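You operate a simulated robot arm through the tools that you are given. There is no shell and no other tool. Be economical: measure what you need, move in short steps, check, and stop when the job is done.

Carry out the task below with a simulated robot arm. There is one attempt and no reset: what you move stays moved.

TASK
Put one of the brushes from the table top in the grey speckled bowl.
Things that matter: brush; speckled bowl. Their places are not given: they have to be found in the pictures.

It is judged by the outcome, as a careful person would: the job done as asked, and still so three seconds after it is handed in. It fails if anything else is knocked over, pushed out of place, dropped, spilled or broken.

THE ROBOT
A 7-joint arm with a two-finger parallel gripper, fixed in place. Base frame: the origin is at the foot of the arm, x ahead of it, y to its left, z up; the work surface is at about z = 0. Lengths are in mm, angles in degrees, forces in N, time in s.
With the tool pointing down near the work surface it reaches from about 240 to 620 mm from the base axis. Its first joint turns from -66.0 to 66.0 degrees. Payload 2.6 kg.
Tool frame: the origin (TCP) lies between the finger pads and is the grasp point; the fingertips stand 30 mm ahead of it; z points along the fingers, y is the line along which they close. The gripper opens to 94 mm. The fingers are 28 mm wide and 10 mm thick; the gripper's body (50 by 96 mm) begins 55 mm behind the TCP.
Orientation is that of the tool frame in the base frame, as a unit quaternion [x, y, z, w]. With the fingers straight down and closing along the base's y, the tool's x points along the base's -x, its y along +y and its z along -z.

THE INTERFACE
- The arm moves only by the tool servo_tool. Its argument "motion" is a list that holds one entry, the list of rows, each a list of 7 numbers: the shift along the tool's x, y, z in units of 500 mm (1.0 is 500 mm), then the turn, a rotation vector about the tool's x, y, z in units of 60 degrees (1.0 is 60 degrees), then the opening, from 0 (shut) to 1 (fully open). In form: [[[tx, ty, tz, ax, ay, az, fingers], ...]]. A call has 1 to 10 rows; each row is the pose to reach, as a shift and turn from the pose commanded when the call began, along the tool's axes at that moment. A call with a number of a shift or a turn outside -1 to 1 is refused whole. A row lasts 0.2 s, in which the tool goes at most 50 mm and 8.6 degrees; a call with a longer step from one row to the next is refused whole, and so is a gripper value outside its range. A pose out of reach is approached as far as the arm can. The call stops where the force on the tool passes 40 N (or 10 N more than at its start, if that is more) or the arm is blocked; 0.2 s more then pass. The fingers move at their own pace (about 72 mm/s each) and stop on an object; they squeeze with about 41 N. The grip force told is the motor's: it shows also when the fingers shut on nothing. Time passes only in rows, and 0.2 s behind the last, so rows that repeat a pose let the fingers close. It gives the time, the measured TCP pose, the force on the tool (base axes), the opening and the grip force at its end, in the units of the frame above (readings bear some noise), and new pictures: "views" is both (left out), scene, wrist or none.
- Cameras (640 x 400 px; columns grow to the right, rows downward): "scene" is fixed at [17.4, 423.3, 554]; the picture's right is [-0.90, -0.43, 0.00], its down [-0.29, 0.60, -0.74] and it looks along [0.32, -0.67, -0.67] (base axes); focal length 214 px, centre (320, 200). "wrist" rides on the gripper at [-37, 0, -58] in the tool frame; the picture's right is [0.00, -1.00, 0.00], its down [0.97, 0.00, -0.24] and it looks along [0.24, 0.00, 0.97] (tool axes); focal length 218 px, centre (320, 200).
- point_at(camera, pixels): for up to 12 pixels [column, row] of the newest picture of that camera ("zoom" is the newest enlarged one), the place [x, y, z] in the base frame of the surface seen there, good to about 3 mm. No time passes.
- zoom(camera, box): a new picture of the part [left, top, right, bottom] of that camera's present view, enlarged. No time passes.
- job_done(): hands the job in; it is judged then, once.

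Work in short steps. Measure before you move; look again where a grasp or a placing could have gone wrong, and mend it. You have 60 turns and 120 pictures in all, the two below and enlarged ones among them. Open the gripper and draw the arm clear of the work before you hand the job in, unless the task says otherwise; then end with one line.

The tools are called after "Request:" as a command line: name --argument value ..., lists and objects as JSON in quotes. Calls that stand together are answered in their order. servo_tool: Moves the arm, as the interface text tells. Its arguments: {"type":"object","properties":{"motion":{"type":"array"},"views":{"type":"string","enum":["both","scene","wrist","none"]}},"required":["motion"]} The other tools are called the same way: point_at (camera, pixels) gives the place of the surface under pixels of a picture; zoom (camera, box) takes an enlarged picture of a part of a camera's view; job_done () hands the job in.

At the start:

```text
clock: 0.0
ee_pos: [296.1, -7.2, 354.3]
ee_rot: [0.0, 1.0, 0.0, 0.0]
ft_force: [0.2, -0.3, -0.3]
gripper_width: 94.0
grasp_force: 0.1
```

scene: 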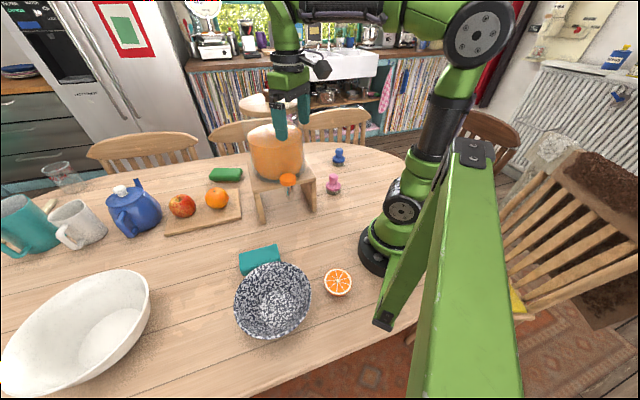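
wrist: 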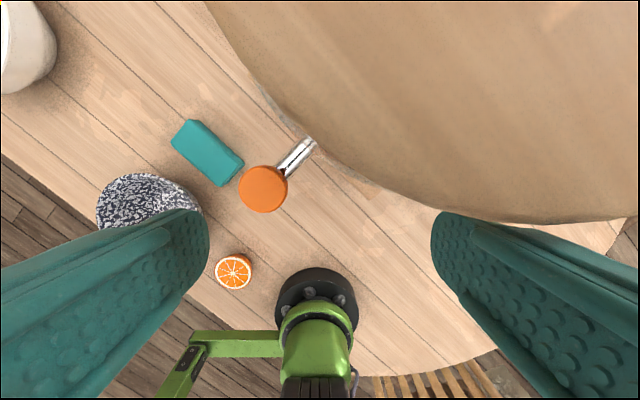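

I'll enlarge the area with the candidate brushes (around columns 240-360, rows 110-230) and the bowl.

Request:
zoom --camera "scene" --box '[230, 110, 370, 230]'

Request:
zoom --camera "scene" --box '[200, 220, 380, 350]'

Request:
point_at --camera "scene" --pixels '[[338, 151], [338, 162], [333, 178], [333, 190], [288, 180], [272, 302], [236, 300], [310, 290], [272, 265], [268, 337], [265, 160], [288, 210]]'

```text
3.33 times, centred on (300, 170) of scene
```

zoom: 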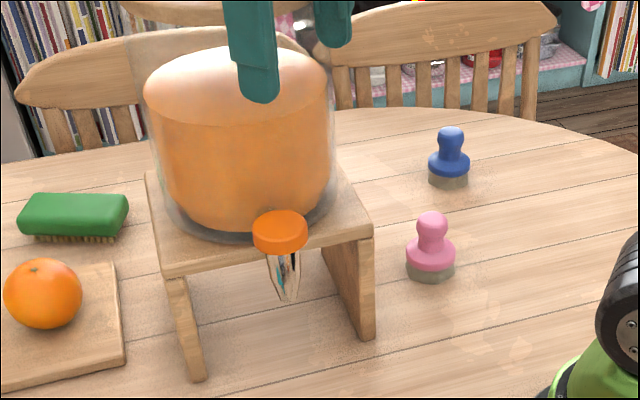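

```text
3.08 times, centred on (290, 285) of scene
```

zoom: 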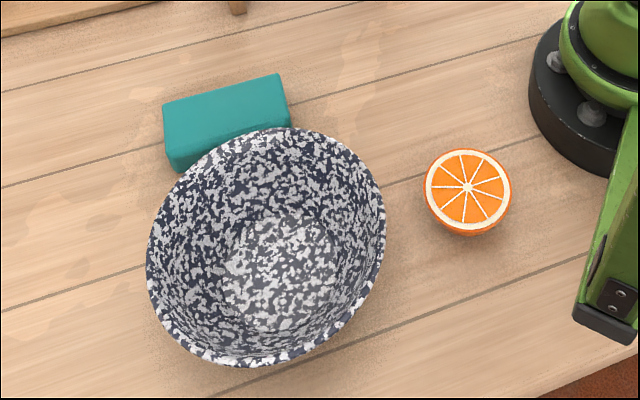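

```text
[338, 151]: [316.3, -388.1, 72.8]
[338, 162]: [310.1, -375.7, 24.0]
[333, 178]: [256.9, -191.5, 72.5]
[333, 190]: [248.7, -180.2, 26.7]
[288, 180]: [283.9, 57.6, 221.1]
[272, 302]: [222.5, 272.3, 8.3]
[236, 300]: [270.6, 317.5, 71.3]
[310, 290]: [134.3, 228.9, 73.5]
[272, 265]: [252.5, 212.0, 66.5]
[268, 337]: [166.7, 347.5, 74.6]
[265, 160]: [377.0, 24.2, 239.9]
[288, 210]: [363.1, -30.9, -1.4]
```

The pink brush stands alone at about (253,-186), the bowl at about (203,282), its rim about z=74. The tap and jar lie between them, so I measure them and the bowl rim, and the orange knob.

Request:
point_at --camera "wrist" --pixels '[[264, 188], [310, 145], [270, 90], [400, 190], [450, 100], [340, 180], [230, 30], [140, 180], [200, 210]]'

Request:
point_at --camera "scene" --pixels '[[333, 174], [333, 176], [330, 180], [337, 180], [333, 184], [327, 187], [340, 187], [333, 193], [290, 264], [250, 274], [300, 320], [238, 315]]'

```text
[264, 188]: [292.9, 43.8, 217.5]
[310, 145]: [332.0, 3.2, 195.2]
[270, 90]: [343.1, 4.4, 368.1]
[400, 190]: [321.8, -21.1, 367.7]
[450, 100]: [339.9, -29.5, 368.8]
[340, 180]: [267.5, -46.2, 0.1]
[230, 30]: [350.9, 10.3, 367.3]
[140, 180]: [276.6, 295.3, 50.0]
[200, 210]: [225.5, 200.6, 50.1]
```

```text
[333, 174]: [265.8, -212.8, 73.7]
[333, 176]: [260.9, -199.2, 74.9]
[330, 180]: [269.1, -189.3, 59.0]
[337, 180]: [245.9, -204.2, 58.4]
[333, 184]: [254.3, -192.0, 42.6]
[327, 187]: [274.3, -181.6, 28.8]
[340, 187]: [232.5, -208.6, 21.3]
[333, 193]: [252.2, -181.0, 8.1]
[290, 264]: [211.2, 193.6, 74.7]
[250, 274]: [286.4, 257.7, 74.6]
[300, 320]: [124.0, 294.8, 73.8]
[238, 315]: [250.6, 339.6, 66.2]
```

The jar's top is at z=368 with its edge near x≈320, so I first draw up and back. Then I go above the pink brush, centre about (261,-204), at z≈300.

Request:
servo_tool --motion '[[[0.04, 0, -0.05, 0, 0, 0, 1], [0.07, 0, -0.1, 0, 0, 0, 1], [0.07, -0.08, -0.1, 0, 0, 0, 1], [0.07, -0.16, -0.1, 0, 0, 0, 1], [0.07, -0.24, -0.1, 0, 0, 0, 1], [0.07, -0.32, -0.1, 0, 0, 0, 1], [0.07, -0.394, -0.06, 0, 0, 0, 1], [0.07, -0.394, 0.02, 0, 0, 0, 1], [0.07, -0.394, 0.1, 0, 0, 0, 1], [0.07, -0.394, 0.16, 0, 0, 0, 1]]]'

```text
clock: 2.2
ee_pos: [259.3, -203.2, 272.7]
ee_rot: [0.0, 1.0, 0.001, 0.001]
ft_force: [0.6, -0.7, 0.4]
gripper_width: 93.8
grasp_force: 0.1
```

scene: 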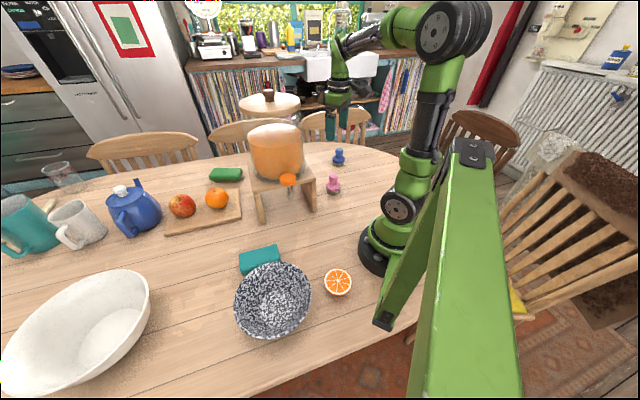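
wrist: 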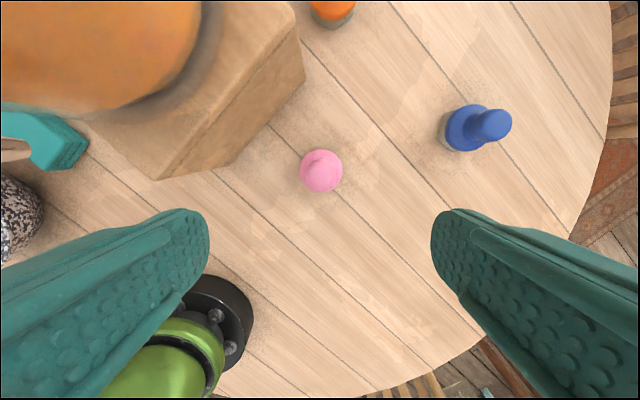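

Request:
point_at --camera "wrist" --pixels '[[321, 171], [302, 172], [341, 172], [321, 150], [321, 191], [321, 160], [321, 180], [300, 165], [280, 50], [290, 90], [215, 165]]'

Request:
zoom --camera "wrist" --box '[280, 140, 360, 200]'

```text
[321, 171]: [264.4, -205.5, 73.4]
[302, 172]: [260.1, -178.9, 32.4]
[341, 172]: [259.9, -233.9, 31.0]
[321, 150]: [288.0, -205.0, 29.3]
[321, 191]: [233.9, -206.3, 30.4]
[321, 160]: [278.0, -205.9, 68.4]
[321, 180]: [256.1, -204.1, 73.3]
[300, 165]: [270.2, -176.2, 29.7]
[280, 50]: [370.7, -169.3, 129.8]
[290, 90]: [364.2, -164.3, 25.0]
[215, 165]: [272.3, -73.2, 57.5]
```

```text
6.67 times, centred on (320, 170) of wrist
```

zoom: 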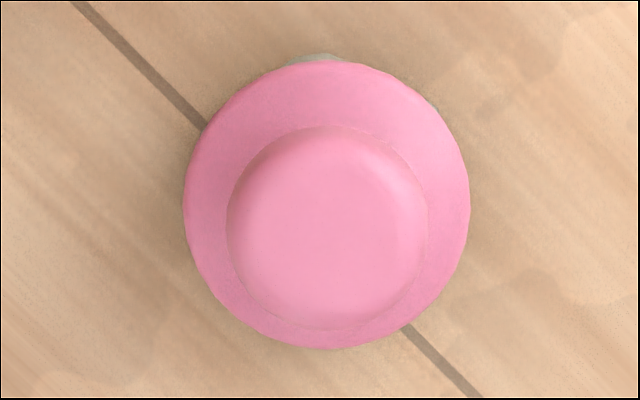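

The brush centre is about (262,-206), knob top z≈75, base shoulder z≈30. I descend to z≈72 with a slight correction.

Request:
servo_tool --motion '[[[-0.005, -0.005, 0.08, 0, 0, 0, 1], [-0.005, -0.005, 0.16, 0, 0, 0, 1], [-0.005, -0.005, 0.24, 0, 0, 0, 1], [-0.005, -0.005, 0.32, 0, 0, 0, 1], [-0.005, -0.005, 0.37, 0, 0, 0, 1], [-0.005, -0.005, 0.404, 0, 0, 0, 1], [-0.005, -0.005, 0.404, 0, 0, 0, 1]]]'

```text
clock: 3.8
ee_pos: [262.8, -206.7, 71.4]
ee_rot: [-0.001, 1.0, 0.0, -0.001]
ft_force: [0.5, 0.1, -0.2]
gripper_width: 93.9
grasp_force: 0.0
```

scene: 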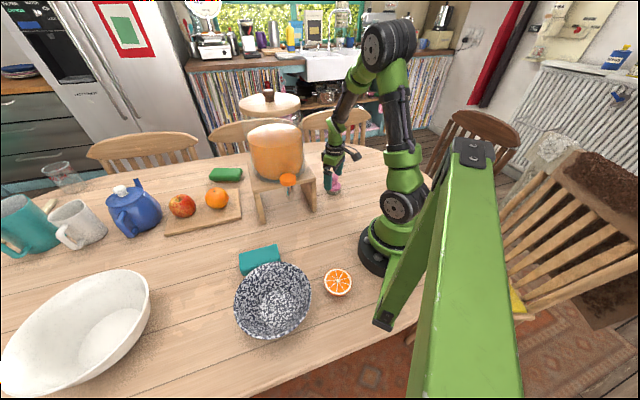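
wrist: 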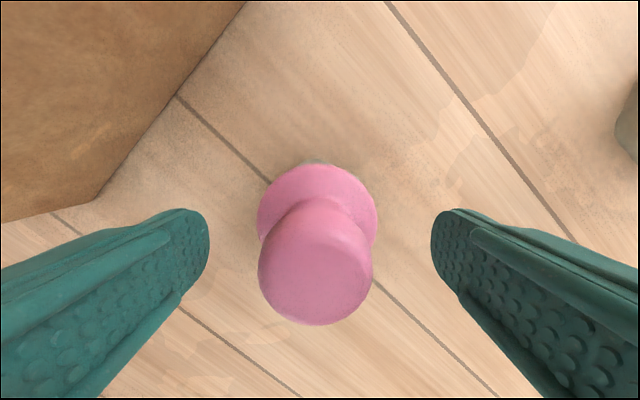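

The knob is centred between the fingers at (315,268), matching the TCP. I close.

Request:
servo_tool --motion '[[[0, 0, 0, 0, 0, 0, 0.5], [0, 0, 0, 0, 0, 0, 0.1], [0, 0, 0, 0, 0, 0, 0], [0, 0, 0, 0, 0, 0, 0], [0, 0, 0, 0, 0, 0, 0]]]' --views "wrist"

```text
clock: 5.0
ee_pos: [262.5, -206.2, 71.7]
ee_rot: [0.0, 1.0, 0.0, 0.0]
ft_force: [0.3, -0.1, 0.6]
gripper_width: 32.6
grasp_force: 41.2
```

wrist: 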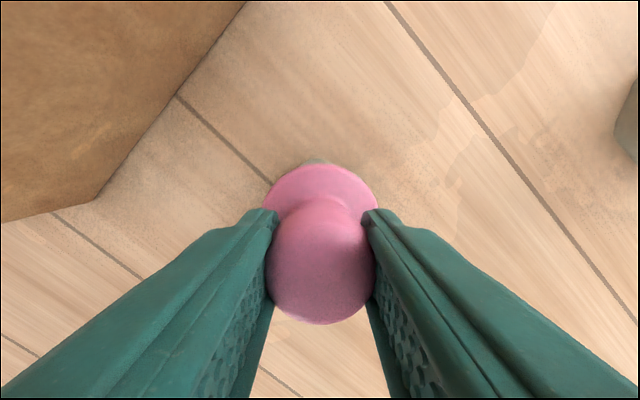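

It holds at 32.6 mm with 41 N. I lift straight up to z≈450.

Request:
servo_tool --motion '[[[0, 0, -0.04, 0, 0, 0, 0], [0, 0, -0.12, 0, 0, 0, 0], [0, 0, -0.2, 0, 0, 0, 0], [0, 0, -0.28, 0, 0, 0, 0], [0, 0, -0.36, 0, 0, 0, 0], [0, 0, -0.44, 0, 0, 0, 0], [0, 0, -0.52, 0, 0, 0, 0], [0, 0, -0.6, 0, 0, 0, 0], [0, 0, -0.68, 0, 0, 0, 0], [0, 0, -0.74, 0, 0, 0, 0]]]'

```text
clock: 7.2
ee_pos: [261.7, -205.6, 442.1]
ee_rot: [-0.001, 1.0, 0.0, 0.0]
ft_force: [-0.7, -0.6, -0.7]
gripper_width: 0.1
grasp_force: 33.3
```

scene: 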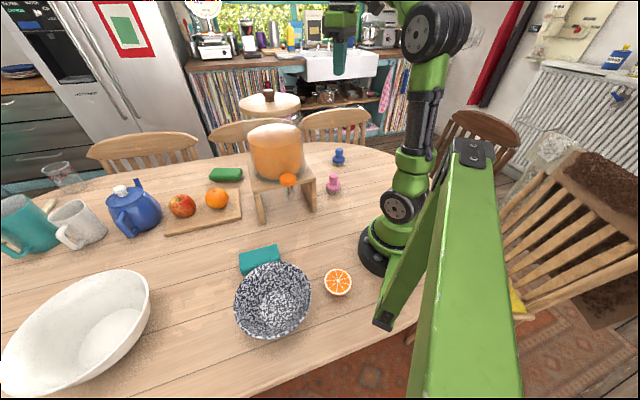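
wrist: 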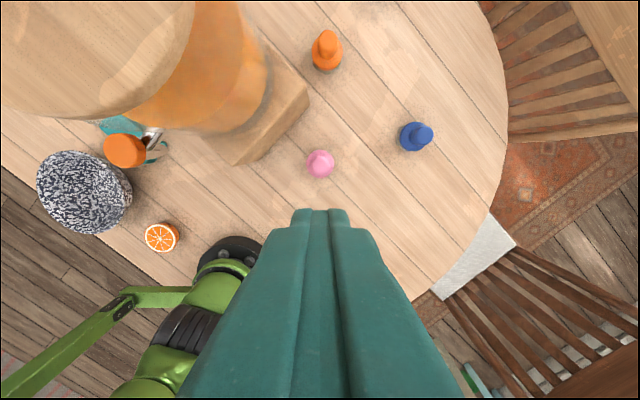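

The grip slipped off the rounded knob; the brush still stands at pixel (320,163). I come down again, fingers open, and re-measure before gripping lower on its base.

Request:
servo_tool --motion '[[[0, 0, 0.05, 0, 0, 0, 1], [0, 0, 0.14, 0, 0, 0, 1], [0, 0, 0.23, 0, 0, 0, 1], [0, 0, 0.32, 0, 0, 0, 1], [0, 0, 0.41, 0, 0, 0, 1], [0, 0, 0.48, 0, 0, 0, 1], [0, 0, 0.54, 0, 0, 0, 1], [0, 0, 0.54, 0, 0, 0, 1]]]' --views "both"

Request:
point_at --camera "wrist" --pixels '[[320, 185], [320, 200], [320, 170]]'

Request:
zoom --camera "scene" --box '[313, 165, 353, 205]'

```text
clock: 9.0
ee_pos: [264.3, -204.8, 169.9]
ee_rot: [0.0, 1.0, 0.0, -0.001]
ft_force: [-0.1, 0.4, 0.1]
gripper_width: 94.0
grasp_force: 0.0
```

scene: 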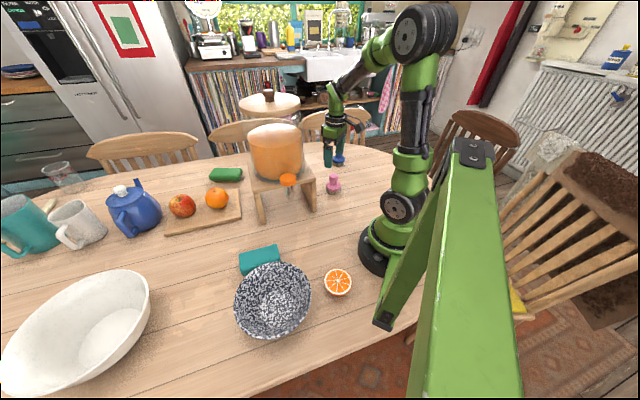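
wrist: 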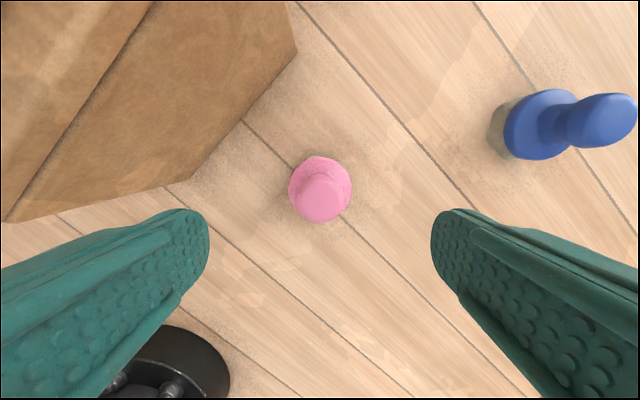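

```text
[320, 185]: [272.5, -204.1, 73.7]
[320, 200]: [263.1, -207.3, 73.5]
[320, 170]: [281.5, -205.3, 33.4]
```

```text
10.00 times, centred on (333, 185) of scene
```

zoom: 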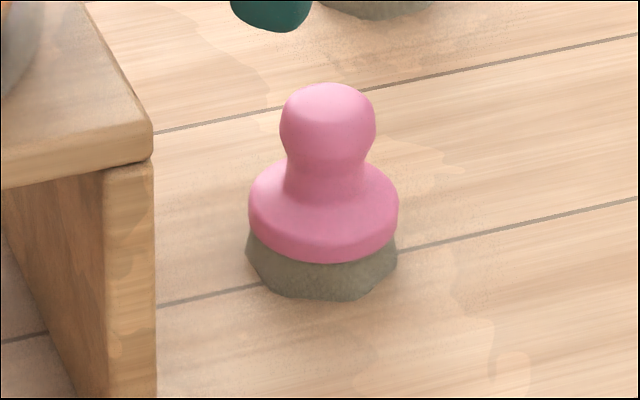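

The base has a vertical rim about 57 mm wide at z≈20-33. I descend to z≈36 (tips at about 6 mm) to grip there.

Request:
servo_tool --motion '[[[0, -0.001, 0.08, 0, 0, 0, 1], [0, -0.001, 0.16, 0, 0, 0, 1], [0, -0.001, 0.22, 0, 0, 0, 1], [0, -0.001, 0.267, 0, 0, 0, 1], [0, -0.001, 0.267, 0, 0, 0, 1]]]' --views "wrist"

```text
clock: 10.2
ee_pos: [263.2, -208.7, 35.9]
ee_rot: [0.0, 1.0, 0.0, 0.0]
ft_force: [-0.1, 0.6, 0.2]
gripper_width: 94.0
grasp_force: 0.0
```

wrist: 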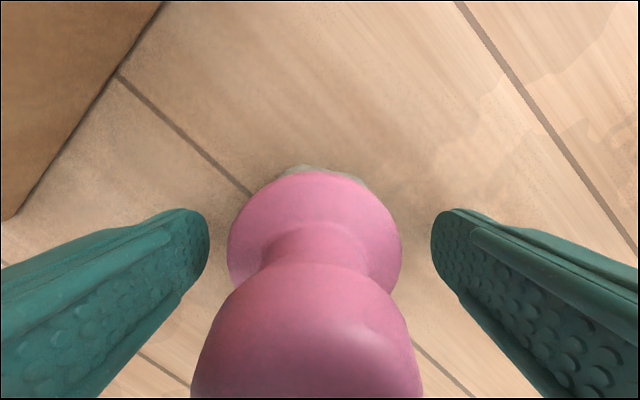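

The base sits between the fingers, slightly left of centre (314 vs 320). I shift about 2 mm, close, and lift a little as a test.

Request:
servo_tool --motion '[[[0, 0.005, 0, 0, 0, 0, 0.7], [0, 0.005, 0, 0, 0, 0, 0.5], [0, 0.005, 0, 0, 0, 0, 0], [0, 0.005, 0, 0, 0, 0, 0], [0, 0.005, 0, 0, 0, 0, 0], [0, 0.005, -0.02, 0, 0, 0, 0], [0, 0.005, -0.05, 0, 0, 0, 0], [0, 0.005, -0.1, 0, 0, 0, 0]]]'

```text
clock: 12.0
ee_pos: [263.7, -205.1, 88.8]
ee_rot: [0.0, 1.0, 0.0, 0.0]
ft_force: [0.1, 0.2, -1.3]
gripper_width: 58.7
grasp_force: 40.9
```

scene: 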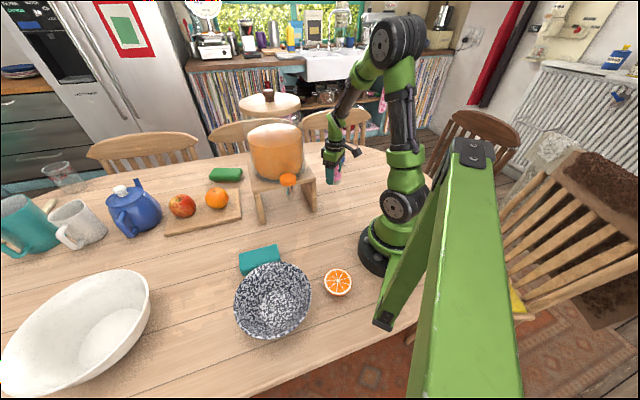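
wrist: 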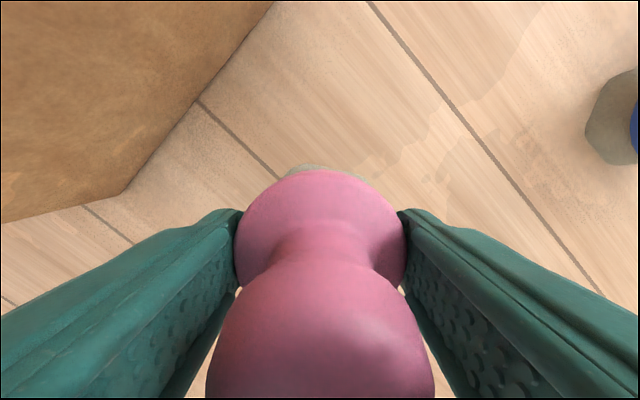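

The brush came up with the gripper (58.7 mm, 41 N). I raise on to z≈450, above the jar.

Request:
servo_tool --motion '[[[0, 0, -0.08, 0, 0, 0, 0], [0, 0, -0.16, 0, 0, 0, 0], [0, 0, -0.24, 0, 0, 0, 0], [0, 0, -0.32, 0, 0, 0, 0], [0, 0, -0.4, 0, 0, 0, 0], [0, 0, -0.48, 0, 0, 0, 0], [0, 0, -0.56, 0, 0, 0, 0], [0, 0, -0.64, 0, 0, 0, 0], [0, 0, -0.7, 0, 0, 0, 0]]]' --views "wrist"

```text
clock: 14.0
ee_pos: [264.3, -205.1, 439.0]
ee_rot: [0.0, 1.0, 0.0, 0.0]
ft_force: [-0.4, -0.1, 0.5]
gripper_width: 58.7
grasp_force: 40.6
```

wrist: 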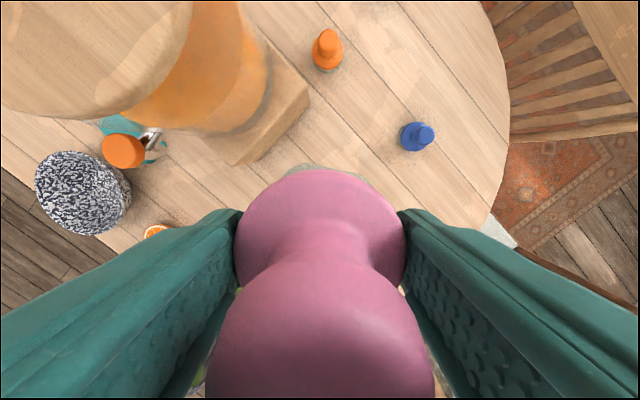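

Held firmly, bottom at about z=403, clear of the jar top at 368. I move sideways to near the bowl.

Request:
servo_tool --motion '[[[0, 0.08, 0, 0, 0, 0, 0], [0.01, 0.17, 0, 0, 0, 0, 0], [0.02, 0.26, 0, 0, 0, 0, 0], [0.02, 0.35, 0, 0, 0, 0, 0], [0.02, 0.44, 0, 0, 0, 0, 0], [0.02, 0.53, 0, 0, 0, 0, 0], [0.03, 0.62, 0, 0, 0, 0, 0], [0.05, 0.71, 0, 0, 0, 0, 0], [0.07, 0.8, 0, 0, 0, 0, 0], [0.09, 0.88, 0, 0, 0, 0, 0]]]'

```text
clock: 16.2
ee_pos: [218.0, 236.0, 439.5]
ee_rot: [0.0, 1.0, 0.0, 0.0]
ft_force: [0.5, 0.5, -1.2]
gripper_width: 58.8
grasp_force: 41.0
```

scene: 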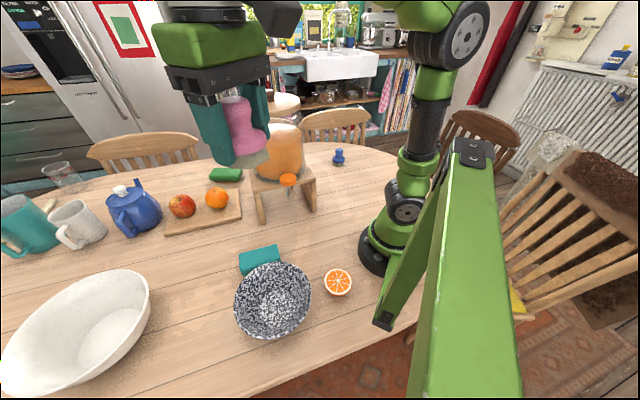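
wrist: 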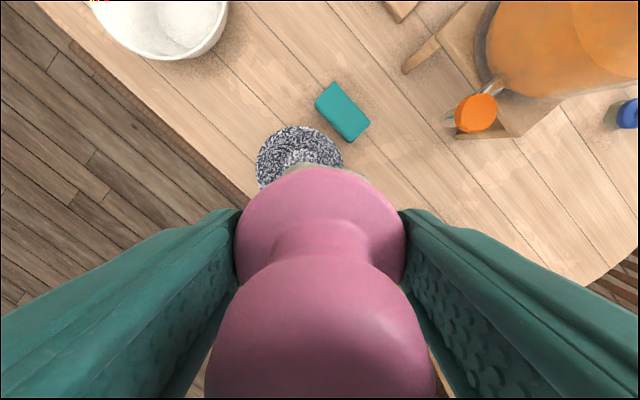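

Now over the bowl's edge. I measure the bowl's inside profile before lowering.

Request:
point_at --camera "scene" --pixels '[[272, 290], [272, 300], [272, 310], [272, 318], [272, 326], [285, 305], [292, 303], [300, 300], [260, 305], [250, 308], [243, 310], [275, 280]]'

Request:
servo_tool --motion '[[[0.026, 0.076, 0, 0, 0, 0, 0], [0.026, 0.076, 0.08, 0, 0, 0, 0], [0.026, 0.076, 0.16, 0, 0, 0, 0], [0.026, 0.076, 0.24, 0, 0, 0, 0], [0.026, 0.076, 0.32, 0, 0, 0, 0], [0.026, 0.076, 0.4, 0, 0, 0, 0], [0.026, 0.076, 0.48, 0, 0, 0, 0], [0.026, 0.076, 0.54, 0, 0, 0, 0], [0.026, 0.076, 0.58, 0, 0, 0, 0]]]'

```text
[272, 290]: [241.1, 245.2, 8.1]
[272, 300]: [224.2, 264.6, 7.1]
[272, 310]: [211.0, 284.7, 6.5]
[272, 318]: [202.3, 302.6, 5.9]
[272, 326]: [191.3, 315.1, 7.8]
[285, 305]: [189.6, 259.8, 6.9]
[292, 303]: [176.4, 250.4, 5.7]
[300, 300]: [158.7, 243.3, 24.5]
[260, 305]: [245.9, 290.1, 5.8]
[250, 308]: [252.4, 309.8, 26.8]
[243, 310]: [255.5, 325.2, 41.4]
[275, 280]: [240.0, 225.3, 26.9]
```

```text
clock: 18.2
ee_pos: [205.5, 274.3, 148.1]
ee_rot: [0.0, 1.0, 0.0, 0.0]
ft_force: [1.3, 0.1, -0.4]
gripper_width: 58.6
grasp_force: 40.7
```

scene: 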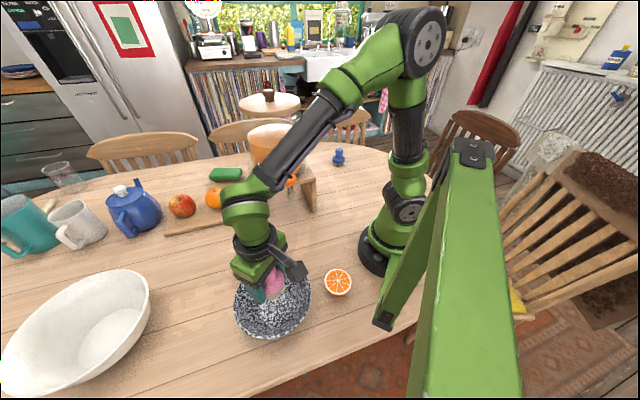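
wrist: 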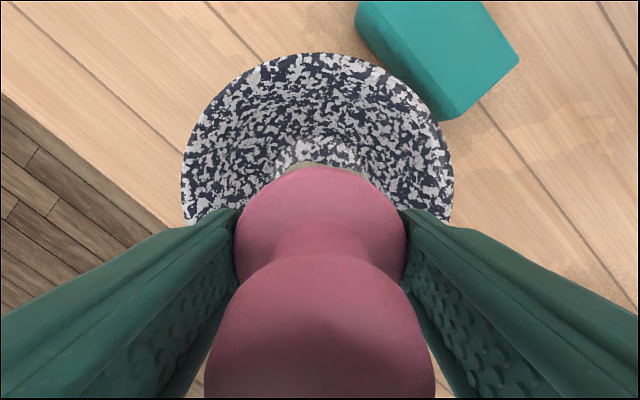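

The bowl's floor is flat (z≈6, radius ≈45) and the brush is centred over it. I lower to TCP z≈48, leaving the bristles a few mm above the floor.

Request:
servo_tool --motion '[[[0, 0, 0.06, 0, 0, 0, 0], [0, 0, 0.12, 0, 0, 0, 0], [0, 0, 0.16, 0, 0, 0, 0], [0, 0, 0.185, 0, 0, 0, 0], [0, 0, 0.2, 0, 0, 0, 0], [0, 0, 0.2, 0, 0, 0, 0]]]'

```text
clock: 19.6
ee_pos: [205.3, 273.5, 48.6]
ee_rot: [0.001, 1.0, 0.0, 0.001]
ft_force: [0.4, 0.9, -1.4]
gripper_width: 58.7
grasp_force: 41.0
```

scene: 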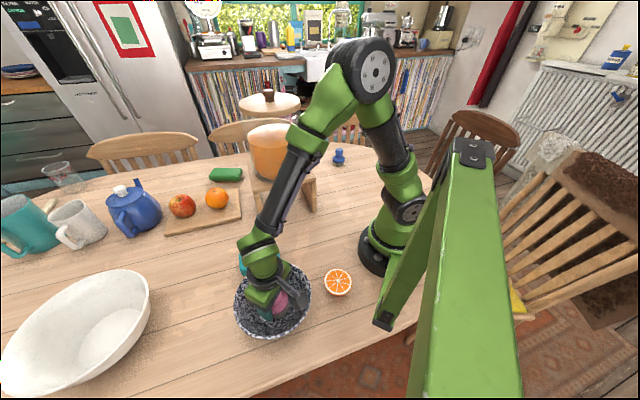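
wrist: 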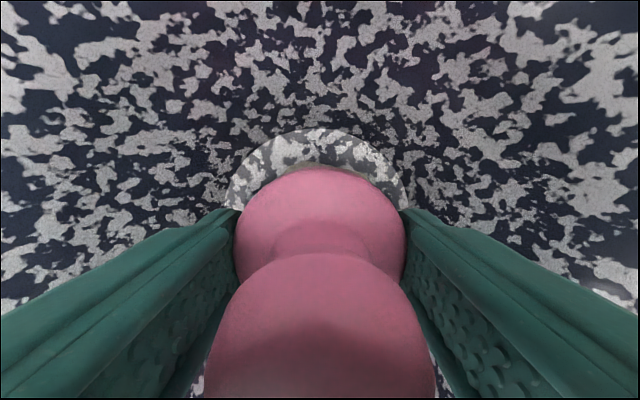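

No contact yet, a few mm above the floor. I open to only about 70 mm to stay clear of the bowl walls, then rise.

Request:
servo_tool --motion '[[[0, 0, 0.004, 0, 0, 0, 0], [0, 0, 0.004, 0, 0, 0, 0.74], [0, 0, 0.004, 0, 0, 0, 0.74], [0, 0, -0.03, 0, 0, 0, 0.74], [0, 0, -0.09, 0, 0, 0, 0.74], [0, 0, -0.16, 0, 0, 0, 0.74], [0, 0, -0.24, 0, 0, 0, 0.74]]]'

```text
clock: 21.2
ee_pos: [206.4, 273.8, 169.2]
ee_rot: [0.0, 1.0, 0.0, 0.0]
ft_force: [-0.2, -0.5, 0.0]
gripper_width: 69.3
grasp_force: 0.1
```

scene: 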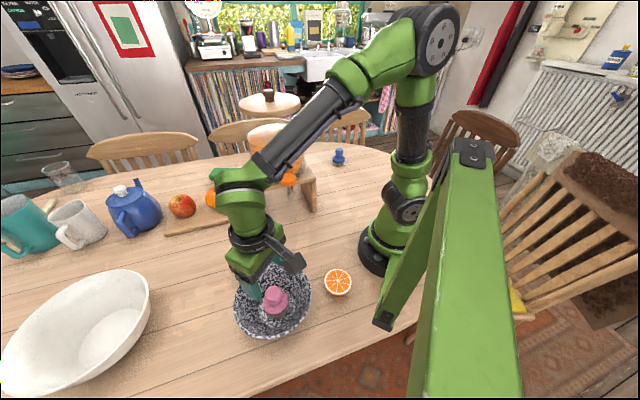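
wrist: 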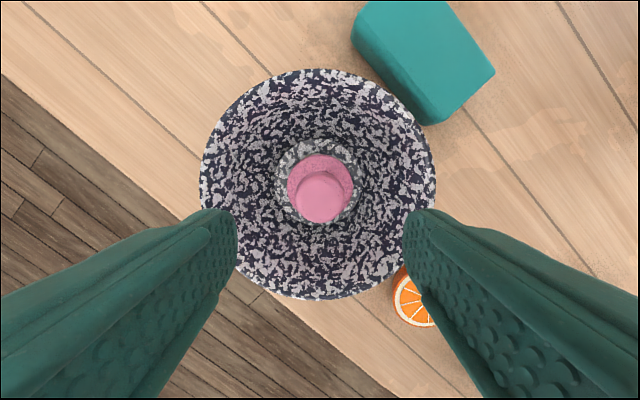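

The brush stands upright in the bowl, at (320,190) in the wrist picture. I draw the arm clear upward and check once more.

Request:
servo_tool --motion '[[[0, 0, -0.08, 0, 0, 0, 0.9], [0, 0, -0.16, 0, 0, 0, 1], [0, 0, -0.24, 0, 0, 0, 1], [0, 0, -0.32, 0, 0, 0, 1], [0, 0, -0.4, 0, 0, 0, 1], [0, 0, -0.4, 0, 0, 0, 1]]]'

```text
clock: 22.6
ee_pos: [205.3, 272.7, 372.1]
ee_rot: [0.0, 1.0, 0.0, 0.0]
ft_force: [-0.2, -0.4, 0.7]
gripper_width: 94.0
grasp_force: 0.0
```

scene: 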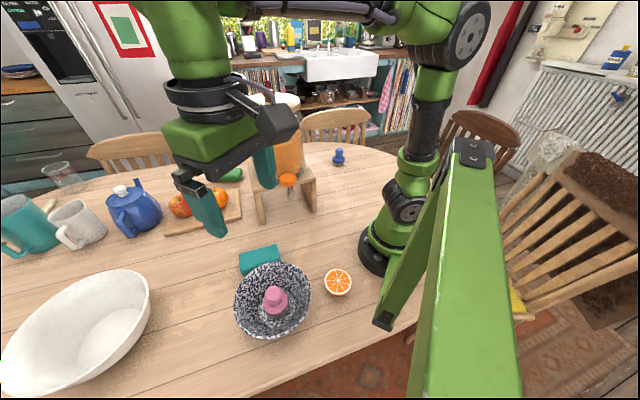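
wrist: 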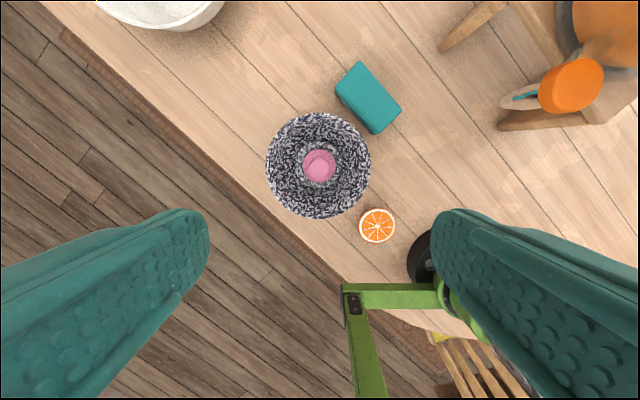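

The brush rests in the bowl, the other things are in place, and the arm is clear with the gripper open. I hand in.

Request:
job_done

```text
The job is handed in.
```

The pink brush is standing upright in the grey speckled bowl. My first grip slipped off its knob, so I gripped it again by the base; nothing else was moved in the final pictures.
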